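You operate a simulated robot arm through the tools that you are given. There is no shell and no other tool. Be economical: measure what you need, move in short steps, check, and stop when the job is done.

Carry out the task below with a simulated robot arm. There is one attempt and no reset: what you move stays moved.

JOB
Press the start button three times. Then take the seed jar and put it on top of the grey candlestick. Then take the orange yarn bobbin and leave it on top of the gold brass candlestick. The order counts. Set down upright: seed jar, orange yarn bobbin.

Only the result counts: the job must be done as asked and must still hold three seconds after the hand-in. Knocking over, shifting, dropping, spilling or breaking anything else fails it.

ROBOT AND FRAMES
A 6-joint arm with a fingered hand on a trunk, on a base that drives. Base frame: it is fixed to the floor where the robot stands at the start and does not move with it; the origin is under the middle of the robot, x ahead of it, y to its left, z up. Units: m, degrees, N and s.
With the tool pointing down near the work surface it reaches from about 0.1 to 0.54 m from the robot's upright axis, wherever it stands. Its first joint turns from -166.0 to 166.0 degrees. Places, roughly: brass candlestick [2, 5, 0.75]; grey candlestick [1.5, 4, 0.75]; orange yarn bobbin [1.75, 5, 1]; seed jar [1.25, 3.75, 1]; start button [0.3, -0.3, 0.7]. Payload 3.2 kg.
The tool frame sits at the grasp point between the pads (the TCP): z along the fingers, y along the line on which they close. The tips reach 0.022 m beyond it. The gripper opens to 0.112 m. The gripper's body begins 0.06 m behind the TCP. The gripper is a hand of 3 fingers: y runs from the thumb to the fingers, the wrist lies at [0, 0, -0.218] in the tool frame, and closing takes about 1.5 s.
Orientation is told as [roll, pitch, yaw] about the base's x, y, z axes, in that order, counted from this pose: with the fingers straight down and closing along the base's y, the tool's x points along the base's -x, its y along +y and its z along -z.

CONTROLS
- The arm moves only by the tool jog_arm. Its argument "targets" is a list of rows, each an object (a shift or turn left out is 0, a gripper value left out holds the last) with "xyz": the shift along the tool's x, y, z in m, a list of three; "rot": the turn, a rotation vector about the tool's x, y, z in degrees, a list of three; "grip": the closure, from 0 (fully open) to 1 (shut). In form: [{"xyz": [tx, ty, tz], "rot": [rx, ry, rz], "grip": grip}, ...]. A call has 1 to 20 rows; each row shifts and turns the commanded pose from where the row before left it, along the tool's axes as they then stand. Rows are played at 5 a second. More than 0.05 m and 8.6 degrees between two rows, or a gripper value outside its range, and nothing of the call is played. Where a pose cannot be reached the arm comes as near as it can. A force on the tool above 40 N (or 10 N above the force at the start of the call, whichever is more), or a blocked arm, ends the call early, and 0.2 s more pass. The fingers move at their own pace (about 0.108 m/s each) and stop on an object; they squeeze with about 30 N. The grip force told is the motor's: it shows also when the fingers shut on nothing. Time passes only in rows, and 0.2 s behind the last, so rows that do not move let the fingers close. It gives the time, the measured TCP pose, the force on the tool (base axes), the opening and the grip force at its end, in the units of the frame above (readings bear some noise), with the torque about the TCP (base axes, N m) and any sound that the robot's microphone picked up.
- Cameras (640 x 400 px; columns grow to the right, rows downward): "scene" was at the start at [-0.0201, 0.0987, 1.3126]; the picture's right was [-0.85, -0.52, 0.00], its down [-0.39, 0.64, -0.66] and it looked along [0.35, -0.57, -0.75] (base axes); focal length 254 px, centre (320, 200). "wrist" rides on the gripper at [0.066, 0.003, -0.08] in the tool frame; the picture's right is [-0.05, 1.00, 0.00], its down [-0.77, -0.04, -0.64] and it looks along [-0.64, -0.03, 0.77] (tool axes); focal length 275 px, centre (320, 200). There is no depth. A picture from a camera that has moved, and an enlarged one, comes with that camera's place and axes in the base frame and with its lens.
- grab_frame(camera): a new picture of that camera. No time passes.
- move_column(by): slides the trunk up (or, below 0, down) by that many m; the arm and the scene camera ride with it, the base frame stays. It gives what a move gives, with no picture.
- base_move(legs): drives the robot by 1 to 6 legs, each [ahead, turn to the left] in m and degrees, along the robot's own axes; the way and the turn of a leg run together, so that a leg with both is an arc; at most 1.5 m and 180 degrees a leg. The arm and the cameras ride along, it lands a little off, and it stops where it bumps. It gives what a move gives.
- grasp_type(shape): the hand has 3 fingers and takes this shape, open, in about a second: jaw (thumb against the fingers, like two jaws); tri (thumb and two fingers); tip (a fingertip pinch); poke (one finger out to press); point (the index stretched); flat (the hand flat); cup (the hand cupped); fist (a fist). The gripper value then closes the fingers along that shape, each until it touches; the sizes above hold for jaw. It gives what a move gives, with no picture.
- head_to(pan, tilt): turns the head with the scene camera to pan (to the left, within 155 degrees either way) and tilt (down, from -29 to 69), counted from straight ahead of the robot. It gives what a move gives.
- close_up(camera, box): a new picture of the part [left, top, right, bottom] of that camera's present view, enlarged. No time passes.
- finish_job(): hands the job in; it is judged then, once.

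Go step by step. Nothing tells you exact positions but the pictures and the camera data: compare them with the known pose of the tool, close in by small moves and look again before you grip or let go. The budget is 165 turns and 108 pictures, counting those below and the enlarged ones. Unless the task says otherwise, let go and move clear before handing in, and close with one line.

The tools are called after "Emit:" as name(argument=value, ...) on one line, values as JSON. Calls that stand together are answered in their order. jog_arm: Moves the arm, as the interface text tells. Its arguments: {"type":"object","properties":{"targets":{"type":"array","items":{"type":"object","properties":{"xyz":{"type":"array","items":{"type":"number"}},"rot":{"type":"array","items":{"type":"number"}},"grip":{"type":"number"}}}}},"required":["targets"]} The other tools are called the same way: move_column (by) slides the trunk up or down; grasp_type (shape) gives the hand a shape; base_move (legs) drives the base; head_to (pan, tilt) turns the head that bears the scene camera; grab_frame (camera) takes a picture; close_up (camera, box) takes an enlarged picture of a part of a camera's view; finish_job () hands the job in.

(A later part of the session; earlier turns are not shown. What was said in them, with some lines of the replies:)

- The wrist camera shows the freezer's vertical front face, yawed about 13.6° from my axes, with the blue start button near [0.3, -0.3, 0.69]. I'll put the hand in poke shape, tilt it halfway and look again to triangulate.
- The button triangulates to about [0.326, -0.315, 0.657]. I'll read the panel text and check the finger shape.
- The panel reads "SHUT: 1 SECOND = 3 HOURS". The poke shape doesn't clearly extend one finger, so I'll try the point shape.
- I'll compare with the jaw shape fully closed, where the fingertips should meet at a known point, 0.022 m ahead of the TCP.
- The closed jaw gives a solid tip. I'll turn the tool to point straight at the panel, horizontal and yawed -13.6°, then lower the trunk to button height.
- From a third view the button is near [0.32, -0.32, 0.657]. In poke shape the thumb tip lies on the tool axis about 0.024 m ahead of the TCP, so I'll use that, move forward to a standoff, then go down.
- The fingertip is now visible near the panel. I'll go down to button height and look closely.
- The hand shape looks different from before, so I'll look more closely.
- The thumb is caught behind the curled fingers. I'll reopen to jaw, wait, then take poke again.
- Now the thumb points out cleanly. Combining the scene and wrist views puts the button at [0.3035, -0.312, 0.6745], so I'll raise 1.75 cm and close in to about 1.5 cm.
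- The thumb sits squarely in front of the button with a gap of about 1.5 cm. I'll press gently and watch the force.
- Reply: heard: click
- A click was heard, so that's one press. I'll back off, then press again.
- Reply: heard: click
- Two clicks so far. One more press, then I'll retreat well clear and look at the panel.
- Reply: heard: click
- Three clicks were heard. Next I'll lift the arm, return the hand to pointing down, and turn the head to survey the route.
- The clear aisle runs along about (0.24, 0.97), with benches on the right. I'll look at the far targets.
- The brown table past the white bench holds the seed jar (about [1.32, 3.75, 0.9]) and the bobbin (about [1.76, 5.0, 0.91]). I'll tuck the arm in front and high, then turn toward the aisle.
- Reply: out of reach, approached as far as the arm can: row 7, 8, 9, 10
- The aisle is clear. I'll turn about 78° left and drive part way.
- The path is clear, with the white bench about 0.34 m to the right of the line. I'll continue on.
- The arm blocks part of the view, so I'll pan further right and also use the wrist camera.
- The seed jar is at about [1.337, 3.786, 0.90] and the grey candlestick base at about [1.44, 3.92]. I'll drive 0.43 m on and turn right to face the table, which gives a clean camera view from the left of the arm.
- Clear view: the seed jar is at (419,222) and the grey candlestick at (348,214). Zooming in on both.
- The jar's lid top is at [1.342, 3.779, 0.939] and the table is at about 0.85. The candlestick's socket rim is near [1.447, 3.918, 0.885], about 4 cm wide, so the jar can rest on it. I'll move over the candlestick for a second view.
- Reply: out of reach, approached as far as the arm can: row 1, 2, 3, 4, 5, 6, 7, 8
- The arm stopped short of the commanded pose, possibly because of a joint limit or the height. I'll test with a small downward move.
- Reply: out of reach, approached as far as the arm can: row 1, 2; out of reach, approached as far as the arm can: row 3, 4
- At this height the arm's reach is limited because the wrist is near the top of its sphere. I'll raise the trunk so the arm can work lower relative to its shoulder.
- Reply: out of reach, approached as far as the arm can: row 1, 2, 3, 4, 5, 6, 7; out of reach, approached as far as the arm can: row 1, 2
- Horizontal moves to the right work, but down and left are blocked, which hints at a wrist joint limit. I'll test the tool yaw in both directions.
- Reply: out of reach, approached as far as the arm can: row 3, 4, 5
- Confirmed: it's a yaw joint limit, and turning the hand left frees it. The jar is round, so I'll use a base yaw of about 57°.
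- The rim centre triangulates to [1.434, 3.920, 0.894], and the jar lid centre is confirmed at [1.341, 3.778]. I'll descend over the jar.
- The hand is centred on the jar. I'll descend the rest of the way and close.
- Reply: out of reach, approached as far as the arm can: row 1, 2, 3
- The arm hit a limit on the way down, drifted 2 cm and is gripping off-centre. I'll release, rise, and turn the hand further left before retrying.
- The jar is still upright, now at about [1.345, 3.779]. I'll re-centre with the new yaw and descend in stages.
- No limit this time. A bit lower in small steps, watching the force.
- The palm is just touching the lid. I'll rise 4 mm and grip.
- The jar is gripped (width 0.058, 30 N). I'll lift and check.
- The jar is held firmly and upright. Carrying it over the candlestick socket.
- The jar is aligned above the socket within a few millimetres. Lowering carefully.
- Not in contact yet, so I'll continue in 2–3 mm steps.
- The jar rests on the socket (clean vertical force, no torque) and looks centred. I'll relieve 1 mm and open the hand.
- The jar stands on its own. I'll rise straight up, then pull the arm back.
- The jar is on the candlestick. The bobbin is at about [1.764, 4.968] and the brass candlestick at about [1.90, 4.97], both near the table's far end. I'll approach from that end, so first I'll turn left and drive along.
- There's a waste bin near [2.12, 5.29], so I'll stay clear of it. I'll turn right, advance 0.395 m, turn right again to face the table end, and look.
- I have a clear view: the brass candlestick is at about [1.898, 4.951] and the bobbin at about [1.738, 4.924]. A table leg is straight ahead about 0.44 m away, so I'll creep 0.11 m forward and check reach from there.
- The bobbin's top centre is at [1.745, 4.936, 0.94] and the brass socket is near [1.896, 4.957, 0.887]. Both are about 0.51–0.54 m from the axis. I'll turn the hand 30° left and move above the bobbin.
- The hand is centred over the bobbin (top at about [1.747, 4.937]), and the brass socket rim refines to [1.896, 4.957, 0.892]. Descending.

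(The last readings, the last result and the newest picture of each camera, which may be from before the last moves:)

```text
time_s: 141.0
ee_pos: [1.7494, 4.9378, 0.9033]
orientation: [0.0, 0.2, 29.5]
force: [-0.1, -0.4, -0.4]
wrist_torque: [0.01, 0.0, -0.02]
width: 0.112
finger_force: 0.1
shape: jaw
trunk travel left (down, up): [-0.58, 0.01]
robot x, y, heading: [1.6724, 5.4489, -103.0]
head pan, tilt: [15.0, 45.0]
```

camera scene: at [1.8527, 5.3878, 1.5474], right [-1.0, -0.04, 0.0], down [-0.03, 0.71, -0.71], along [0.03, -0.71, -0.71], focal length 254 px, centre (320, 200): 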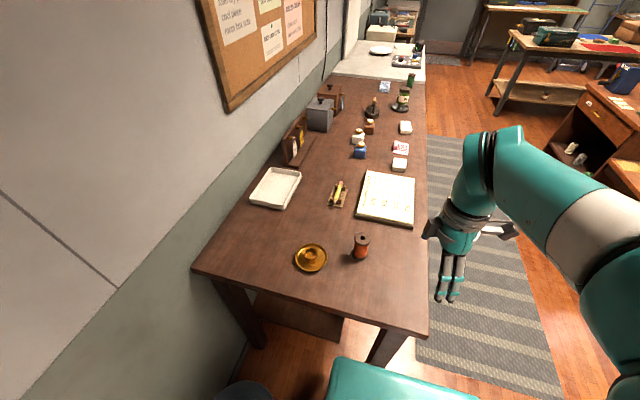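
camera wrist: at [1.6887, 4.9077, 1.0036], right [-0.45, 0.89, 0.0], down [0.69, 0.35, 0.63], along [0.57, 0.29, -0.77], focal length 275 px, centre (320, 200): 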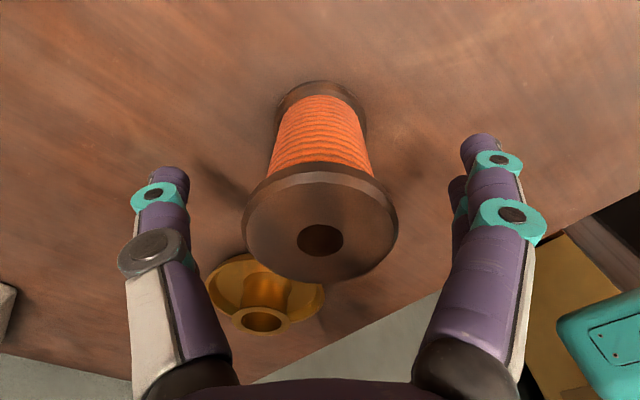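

No contact and well placed. Closing the fingers on the bobbin.

Emit:
jog_arm(targets=[{"grip": 1}, {"grip": 1}, {"grip": 1}, {"grip": 1}, {"grip": 1}, {"grip": 1}, {"grip": 1}])

Emit:
grab_frame(camera="wrist")

Emit:
close_up(camera="scene", box=[286, 200, 414, 280])

```text
time_s: 142.6
ee_pos: [1.7495, 4.939, 0.903]
orientation: [-0.1, 0.1, 29.7]
force: [0.4, 1.3, 2.4]
wrist_torque: [-0.01, 0.04, -0.03]
width: 0.03
finger_force: 29.8
shape: jaw
trunk travel left (down, up): [-0.58, 0.01]
robot x, y, heading: [1.6768, 5.4493, -102.7]
head pan, tilt: [15.0, 45.0]
```

```text
41 pictures are left
camera wrist: at [1.6901, 4.9086, 0.9836], right [-0.45, 0.89, 0.0], down [0.69, 0.35, 0.63], along [0.57, 0.29, -0.77], focal length 275 px, centre (320, 200)
```

wrist: 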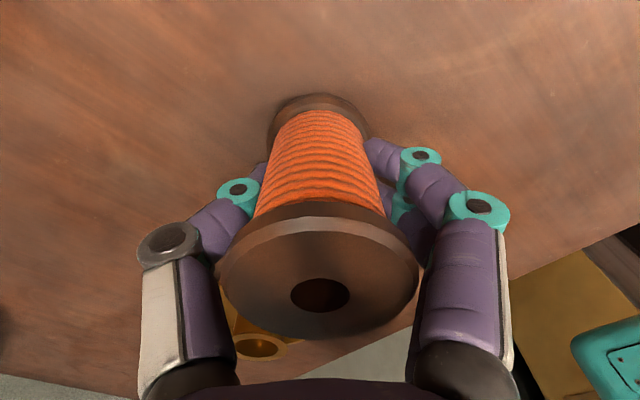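

```text
5.00 times, centred on (350, 240) of scene
camera zoom: at [1.8526, 5.388, 1.5474], right [-1.0, -0.04, 0.0], down [-0.03, 0.71, -0.71], along [0.03, -0.71, -0.71], focal length 1270 px, centre (170, 0)
```

zoom: 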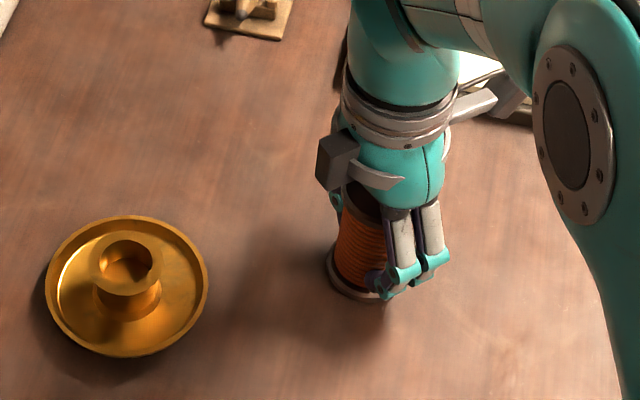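

Gripped. Lifting and checking.

Emit:
jog_arm(targets=[{"xyz": [0, 0, -0.02]}, {"xyz": [0, 0, -0.03]}, {"xyz": [0, 0, -0.03]}, {"xyz": [0, 0, -0.02]}, {}])

Emit:
grab_frame(camera="wrist")

Emit:
close_up(camera="scene", box=[286, 180, 446, 280])

```text
time_s: 143.8
ee_pos: [1.7501, 4.9387, 1.0037]
orientation: [0.0, 0.2, 29.6]
force: [0.2, -0.6, -0.6]
wrist_torque: [0.01, 0.01, -0.01]
width: 0.0294
finger_force: 30.6
shape: jaw
trunk travel left (down, up): [-0.58, 0.01]
robot x, y, heading: [1.679, 5.4459, -102.6]
head pan, tilt: [15.0, 45.0]
```

```text
39 pictures are left
camera wrist: at [1.6902, 4.9094, 1.0842], right [-0.45, 0.89, 0.0], down [0.69, 0.35, 0.63], along [0.57, 0.29, -0.77], focal length 275 px, centre (320, 200)
```

wrist: 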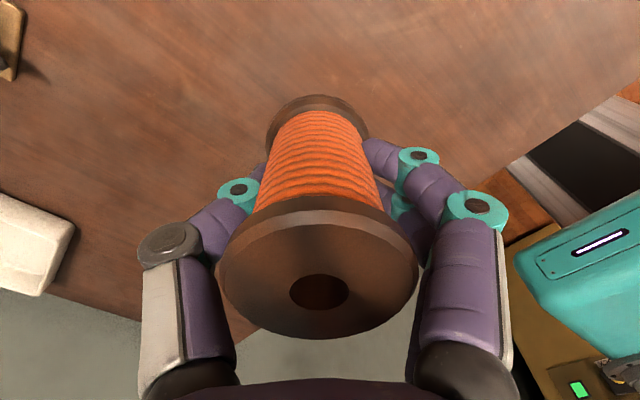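

```text
4.00 times, centred on (366, 230) of scene
camera zoom: at [1.8527, 5.3877, 1.5474], right [-1.0, -0.04, 0.0], down [-0.03, 0.71, -0.71], along [0.03, -0.71, -0.71], focal length 1016 px, centre (136, 80)
```

zoom: 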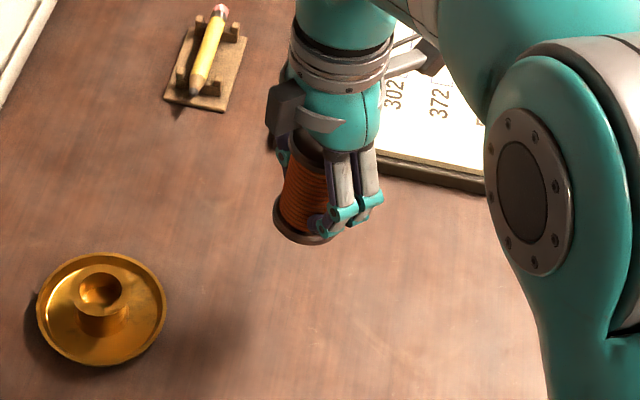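

The bobbin is held upright and hasn't shifted in the hand. Moving it over the brass candlestick.

Emit:
jog_arm(targets=[{"xyz": [-0.0332, -0.014, 0]}, {"xyz": [-0.0332, -0.014, 0]}, {"xyz": [-0.0332, -0.014, 0]}, {"xyz": [-0.0332, -0.014, 0]}, {}, {}])

Emit:
grab_frame(camera="wrist")

Emit:
close_up(camera="scene", box=[256, 180, 384, 260])

```text
time_s: 145.2
ee_pos: [1.8913, 4.9548, 1.003]
orientation: [0.1, 0.2, 29.6]
force: [-0.7, -0.7, -0.5]
wrist_torque: [-0.01, -0.01, -0.02]
width: 0.0293
finger_force: 30.1
shape: jaw
trunk travel left (down, up): [-0.58, 0.01]
robot x, y, heading: [1.6791, 5.4498, -103.0]
head pan, tilt: [15.0, 45.0]
```

```text
37 pictures are left
camera wrist: at [1.833, 4.9256, 1.0836], right [-0.45, 0.89, 0.0], down [0.69, 0.35, 0.63], along [0.57, 0.29, -0.77], focal length 275 px, centre (320, 200)
```

wrist: 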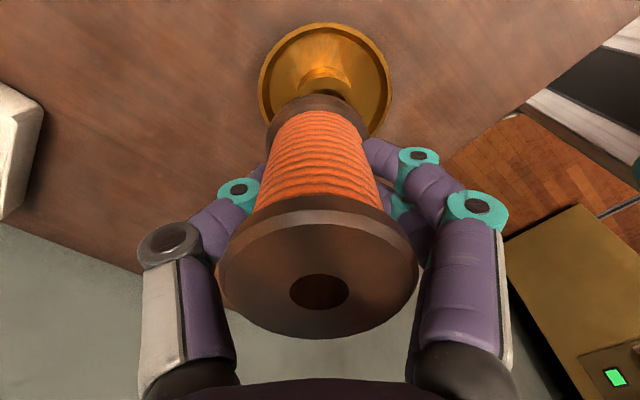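

```text
5.00 times, centred on (320, 220) of scene
camera zoom: at [1.8528, 5.3877, 1.5474], right [-1.0, -0.04, 0.0], down [-0.03, 0.71, -0.71], along [0.03, -0.71, -0.71], focal length 1270 px, centre (320, 100)
```

zoom: 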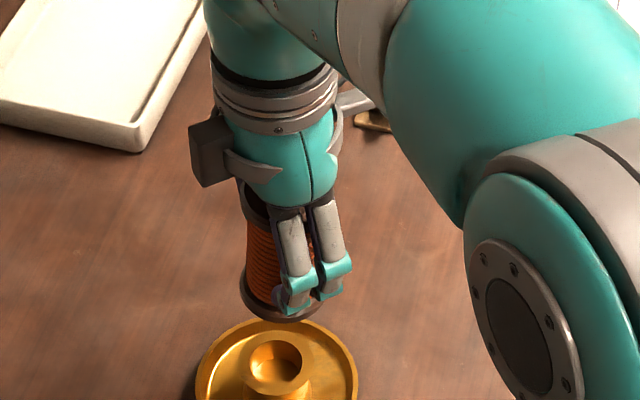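

Both views suggest a shift of about 5 mm in +y. I'll correct that and lower to just above the rim.

Emit:
jog_arm(targets=[{"xyz": [-0.0025, 0.0043, 0.015]}, {"xyz": [0, 0, 0.02]}, {"xyz": [0, 0, 0.012]}, {}])

Emit:
grab_frame(camera="wrist")

Emit:
close_up(camera="scene", box=[256, 200, 384, 280])

```text
time_s: 146.2
ee_pos: [1.8928, 4.9613, 0.9555]
orientation: [-0.1, 0.2, 29.5]
force: [-0.4, 1.2, -0.3]
wrist_torque: [-0.01, -0.01, 0.03]
width: 0.0291
finger_force: 29.9
shape: jaw
trunk travel left (down, up): [-0.58, 0.01]
robot x, y, heading: [1.6733, 5.4471, -102.8]
head pan, tilt: [15.0, 45.0]
```

```text
35 pictures are left
camera wrist: at [1.8335, 4.9304, 1.0364], right [-0.45, 0.89, 0.0], down [0.69, 0.35, 0.63], along [0.57, 0.29, -0.77], focal length 275 px, centre (320, 200)
```

wrist: 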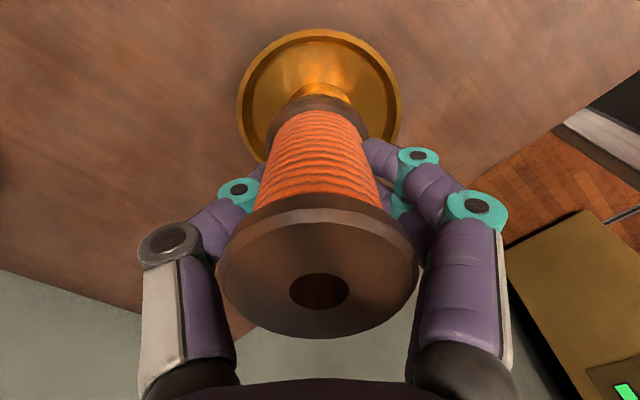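

```text
5.00 times, centred on (320, 240) of scene
camera zoom: at [1.8528, 5.3877, 1.5474], right [-1.0, -0.04, 0.0], down [-0.03, 0.71, -0.71], along [0.03, -0.71, -0.71], focal length 1270 px, centre (320, 0)
```

zoom: 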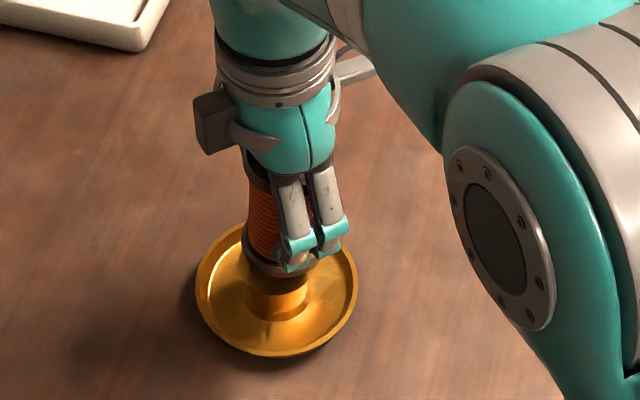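

Alignment is within about 4 mm in both views. Lowering in small steps to contact, expected near TCP 0.94.

Emit:
jog_arm(targets=[{"xyz": [0, 0, 0.005]}, {"xyz": [0, 0, 0.004]}, {}])

Emit:
jog_arm(targets=[{"xyz": [0, 0, 0.003]}, {}])

Emit:
jog_arm(targets=[{"xyz": [0, 0, 0.002]}, {}])

```text
time_s: 147.0
ee_pos: [1.8913, 4.9599, 0.9469]
orientation: [0.0, 0.2, 29.7]
force: [-0.8, -0.1, -0.9]
wrist_torque: [-0.06, 0.01, -0.05]
width: 0.0291
finger_force: 30.0
shape: jaw
trunk travel left (down, up): [-0.58, 0.01]
robot x, y, heading: [1.6715, 5.4481, -102.9]
head pan, tilt: [15.0, 45.0]
```

```text
time_s: 147.6
ee_pos: [1.8915, 4.9613, 0.9428]
orientation: [0.0, 0.2, 29.6]
force: [0.6, -0.7, -1.1]
wrist_torque: [0.02, -0.02, 0.0]
width: 0.0292
finger_force: 30.3
shape: jaw
trunk travel left (down, up): [-0.58, 0.01]
robot x, y, heading: [1.6769, 5.4506, -102.9]
head pan, tilt: [15.0, 45.0]
```

```text
time_s: 148.2
ee_pos: [1.8923, 4.9605, 0.9414]
orientation: [-0.1, 0.3, 29.6]
force: [0.4, -0.3, -0.6]
wrist_torque: [-0.03, 0.0, 0.02]
width: 0.0291
finger_force: 29.7
shape: jaw
trunk travel left (down, up): [-0.58, 0.01]
robot x, y, heading: [1.6772, 5.4495, -102.7]
head pan, tilt: [15.0, 45.0]
```

Emit:
jog_arm(targets=[{"xyz": [0, 0, 0.002]}, {}])

Emit:
jog_arm(targets=[{"xyz": [0, 0, 0.002]}, {}])

```text
time_s: 148.8
ee_pos: [1.892, 4.9614, 0.9406]
orientation: [-0.2, 0.2, 29.6]
force: [1.1, -0.7, 8.1]
wrist_torque: [-0.05, 0.11, 0.01]
width: 0.0294
finger_force: 30.1
shape: jaw
trunk travel left (down, up): [-0.58, 0.01]
robot x, y, heading: [1.6768, 5.4488, -103.0]
head pan, tilt: [15.0, 45.0]
```

```text
time_s: 149.4
ee_pos: [1.8916, 4.9604, 0.9393]
orientation: [-0.2, 0.2, 29.7]
force: [4.3, -1.1, 22.9]
wrist_torque: [-0.14, 0.24, 0.02]
width: 0.0295
finger_force: 29.8
shape: jaw
trunk travel left (down, up): [-0.58, 0.01]
robot x, y, heading: [1.6753, 5.4473, -102.8]
head pan, tilt: [15.0, 45.0]
```

The bobbin is in contact with the rim. I'll relieve the pressure slightly, then open slowly.

Emit:
jog_arm(targets=[{"xyz": [0, 0, -0.002]}, {}, {}])

Emit:
close_up(camera="scene", box=[272, 200, 368, 260])

Emit:
grab_frame(camera="wrist")

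```text
time_s: 150.2
ee_pos: [1.8929, 4.9607, 0.9389]
orientation: [-0.1, 0.1, 29.6]
force: [3.7, -1.6, 14.0]
wrist_torque: [-0.08, 0.09, 0.04]
width: 0.0297
finger_force: 30.0
shape: jaw
trunk travel left (down, up): [-0.58, 0.01]
robot x, y, heading: [1.6729, 5.4461, -102.7]
head pan, tilt: [15.0, 45.0]
```

```text
6.67 times, centred on (320, 230) of scene
camera zoom: at [1.8527, 5.3889, 1.5474], right [-1.0, -0.04, 0.0], down [-0.03, 0.71, -0.71], along [0.03, -0.71, -0.71], focal length 1693 px, centre (320, 0)
```

zoom: 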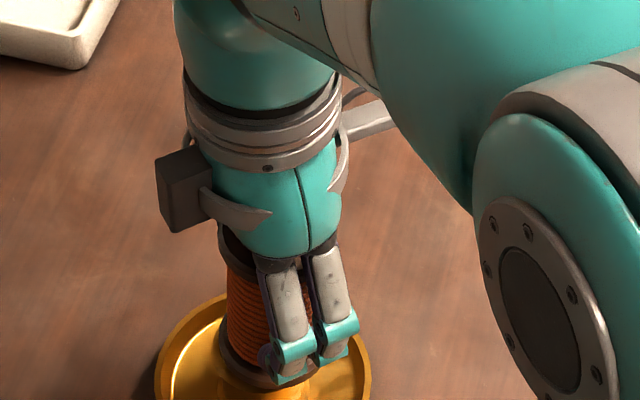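

```text
32 pictures are left
camera wrist: at [1.833, 4.931, 1.0205], right [-0.45, 0.89, 0.0], down [0.69, 0.35, 0.63], along [0.57, 0.29, -0.77], focal length 275 px, centre (320, 200)
```

wrist: 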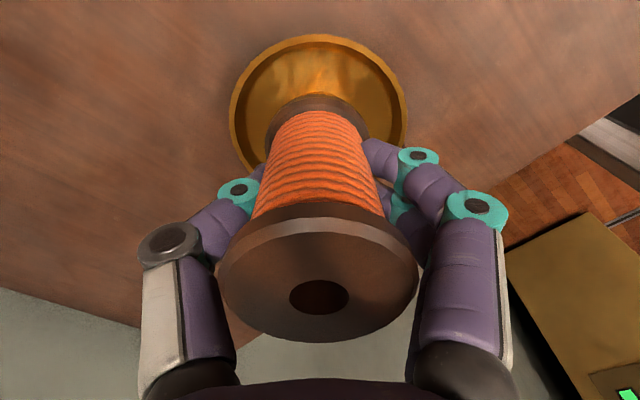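

Wrist view now shows the bobbin base and saucer centres coinciding. Easing off another millimetre and opening.

Emit:
jog_arm(targets=[{"xyz": [0, 0, -0.001]}, {}, {"grip": 0.9}, {"grip": 0.75}, {"grip": 0.6}, {"grip": 0.45}, {"grip": 0.3}, {"grip": 0.15}, {"grip": 0}, {"grip": 0}, {"grip": 0}])

Emit:
grab_frame(camera="wrist")

Emit:
close_up(camera="scene", box=[272, 210, 368, 270])

```text
time_s: 152.6
ee_pos: [1.8919, 4.9605, 0.9396]
orientation: [-0.1, 0.2, 29.6]
force: [0.6, -0.2, 0.4]
wrist_torque: [0.02, -0.02, -0.01]
width: 0.1119
finger_force: 0.0
shape: jaw
trunk travel left (down, up): [-0.58, 0.01]
robot x, y, heading: [1.6762, 5.4457, -102.9]
head pan, tilt: [15.0, 45.0]
```

```text
31 pictures are left
camera wrist: at [1.8331, 4.9303, 1.0211], right [-0.45, 0.89, 0.0], down [0.69, 0.35, 0.63], along [0.57, 0.29, -0.77], focal length 275 px, centre (320, 200)
```

wrist: 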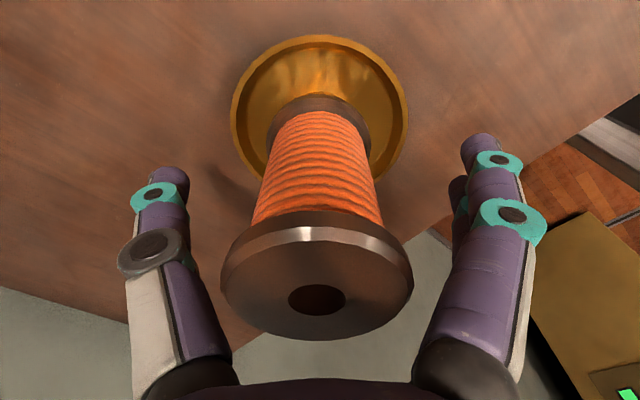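

```text
6.67 times, centred on (320, 240) of scene
camera zoom: at [1.8528, 5.3877, 1.5474], right [-1.0, -0.04, 0.0], down [-0.03, 0.71, -0.71], along [0.03, -0.71, -0.71], focal length 1693 px, centre (320, -67)
```

zoom: 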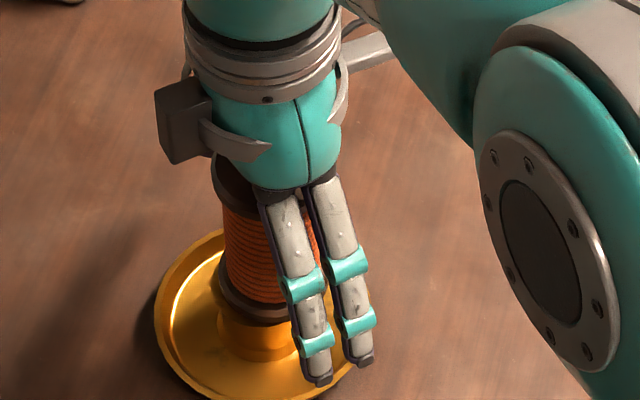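

The bobbin stands free on the brass socket. Rising straight up and retracting.

Emit:
jog_arm(targets=[{"xyz": [0, 0, -0.015]}, {"xyz": [0, 0, -0.025]}, {"xyz": [0, 0, -0.03]}, {"xyz": [0, 0, -0.03]}, {"xyz": [0, 0, -0.03]}, {"xyz": [0, 0.02, -0.02]}, {"xyz": [0, 0.03, 0]}, {"xyz": [0, 0.04, 0]}, {"xyz": [0, 0.04, 0]}, {"xyz": [0, 0.04, 0]}])

Emit:
grab_frame(camera="scene")

Emit:
close_up(camera="scene", box=[272, 200, 368, 260])

Emit:
close_up(camera="scene", box=[360, 70, 440, 120])

```text
time_s: 154.8
ee_pos: [1.8077, 5.11, 1.0909]
orientation: [-0.1, 0.2, 29.6]
force: [-0.4, -0.5, 0.8]
wrist_torque: [-0.01, 0.02, 0.01]
width: 0.1119
finger_force: 0.0
shape: jaw
trunk travel left (down, up): [-0.58, 0.01]
robot x, y, heading: [1.6753, 5.4482, -103.1]
head pan, tilt: [15.0, 45.0]
```

```text
29 pictures are left
camera scene: at [1.8522, 5.3886, 1.5475], right [-1.0, -0.04, 0.0], down [-0.03, 0.71, -0.71], along [0.03, -0.71, -0.71], focal length 254 px, centre (320, 200)
```

scene: 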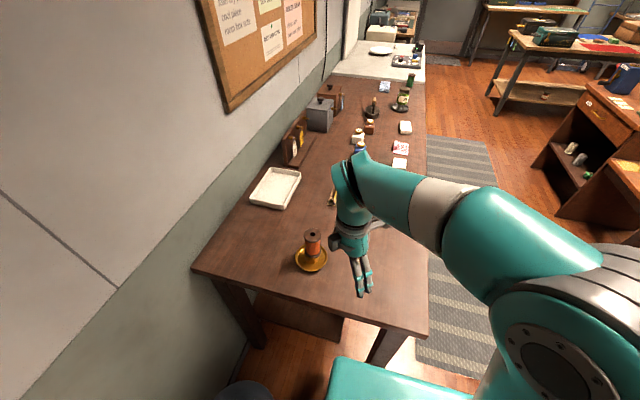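

```text
6.67 times, centred on (320, 230) of scene
camera zoom: at [1.8522, 5.3886, 1.5475], right [-1.0, -0.04, 0.0], down [-0.03, 0.71, -0.71], along [0.03, -0.71, -0.71], focal length 1693 px, centre (320, 0)
```

zoom: 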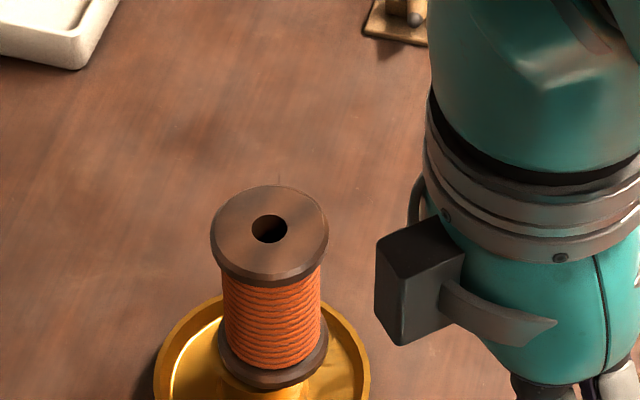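

```text
8.00 times, centred on (400, 95) of scene
camera zoom: at [1.8522, 5.3886, 1.5475], right [-1.0, -0.04, 0.0], down [-0.03, 0.71, -0.71], along [0.03, -0.71, -0.71], focal length 2032 px, centre (-320, 1040)
```

zoom: 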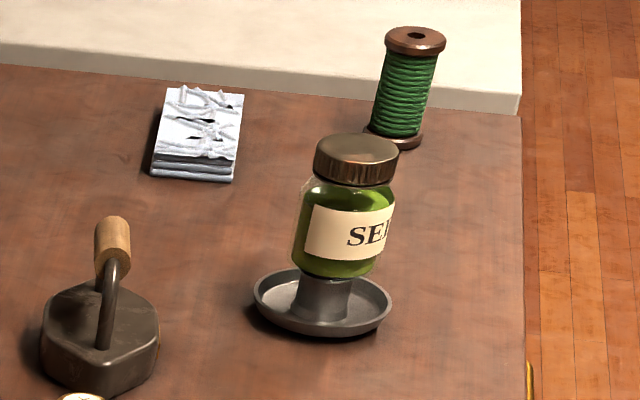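

The seed jar stands upright on the grey candlestick, the orange bobbin stands upright on the brass one, and the arm is clear. Handing in.

Emit:
finish_job()

```text
The job is handed in.
```

The job is handed in: the start button was pressed three times (a click each time), then the seed jar was set upright on the grey candlestick, then the orange yarn bobbin upright on the brass one.
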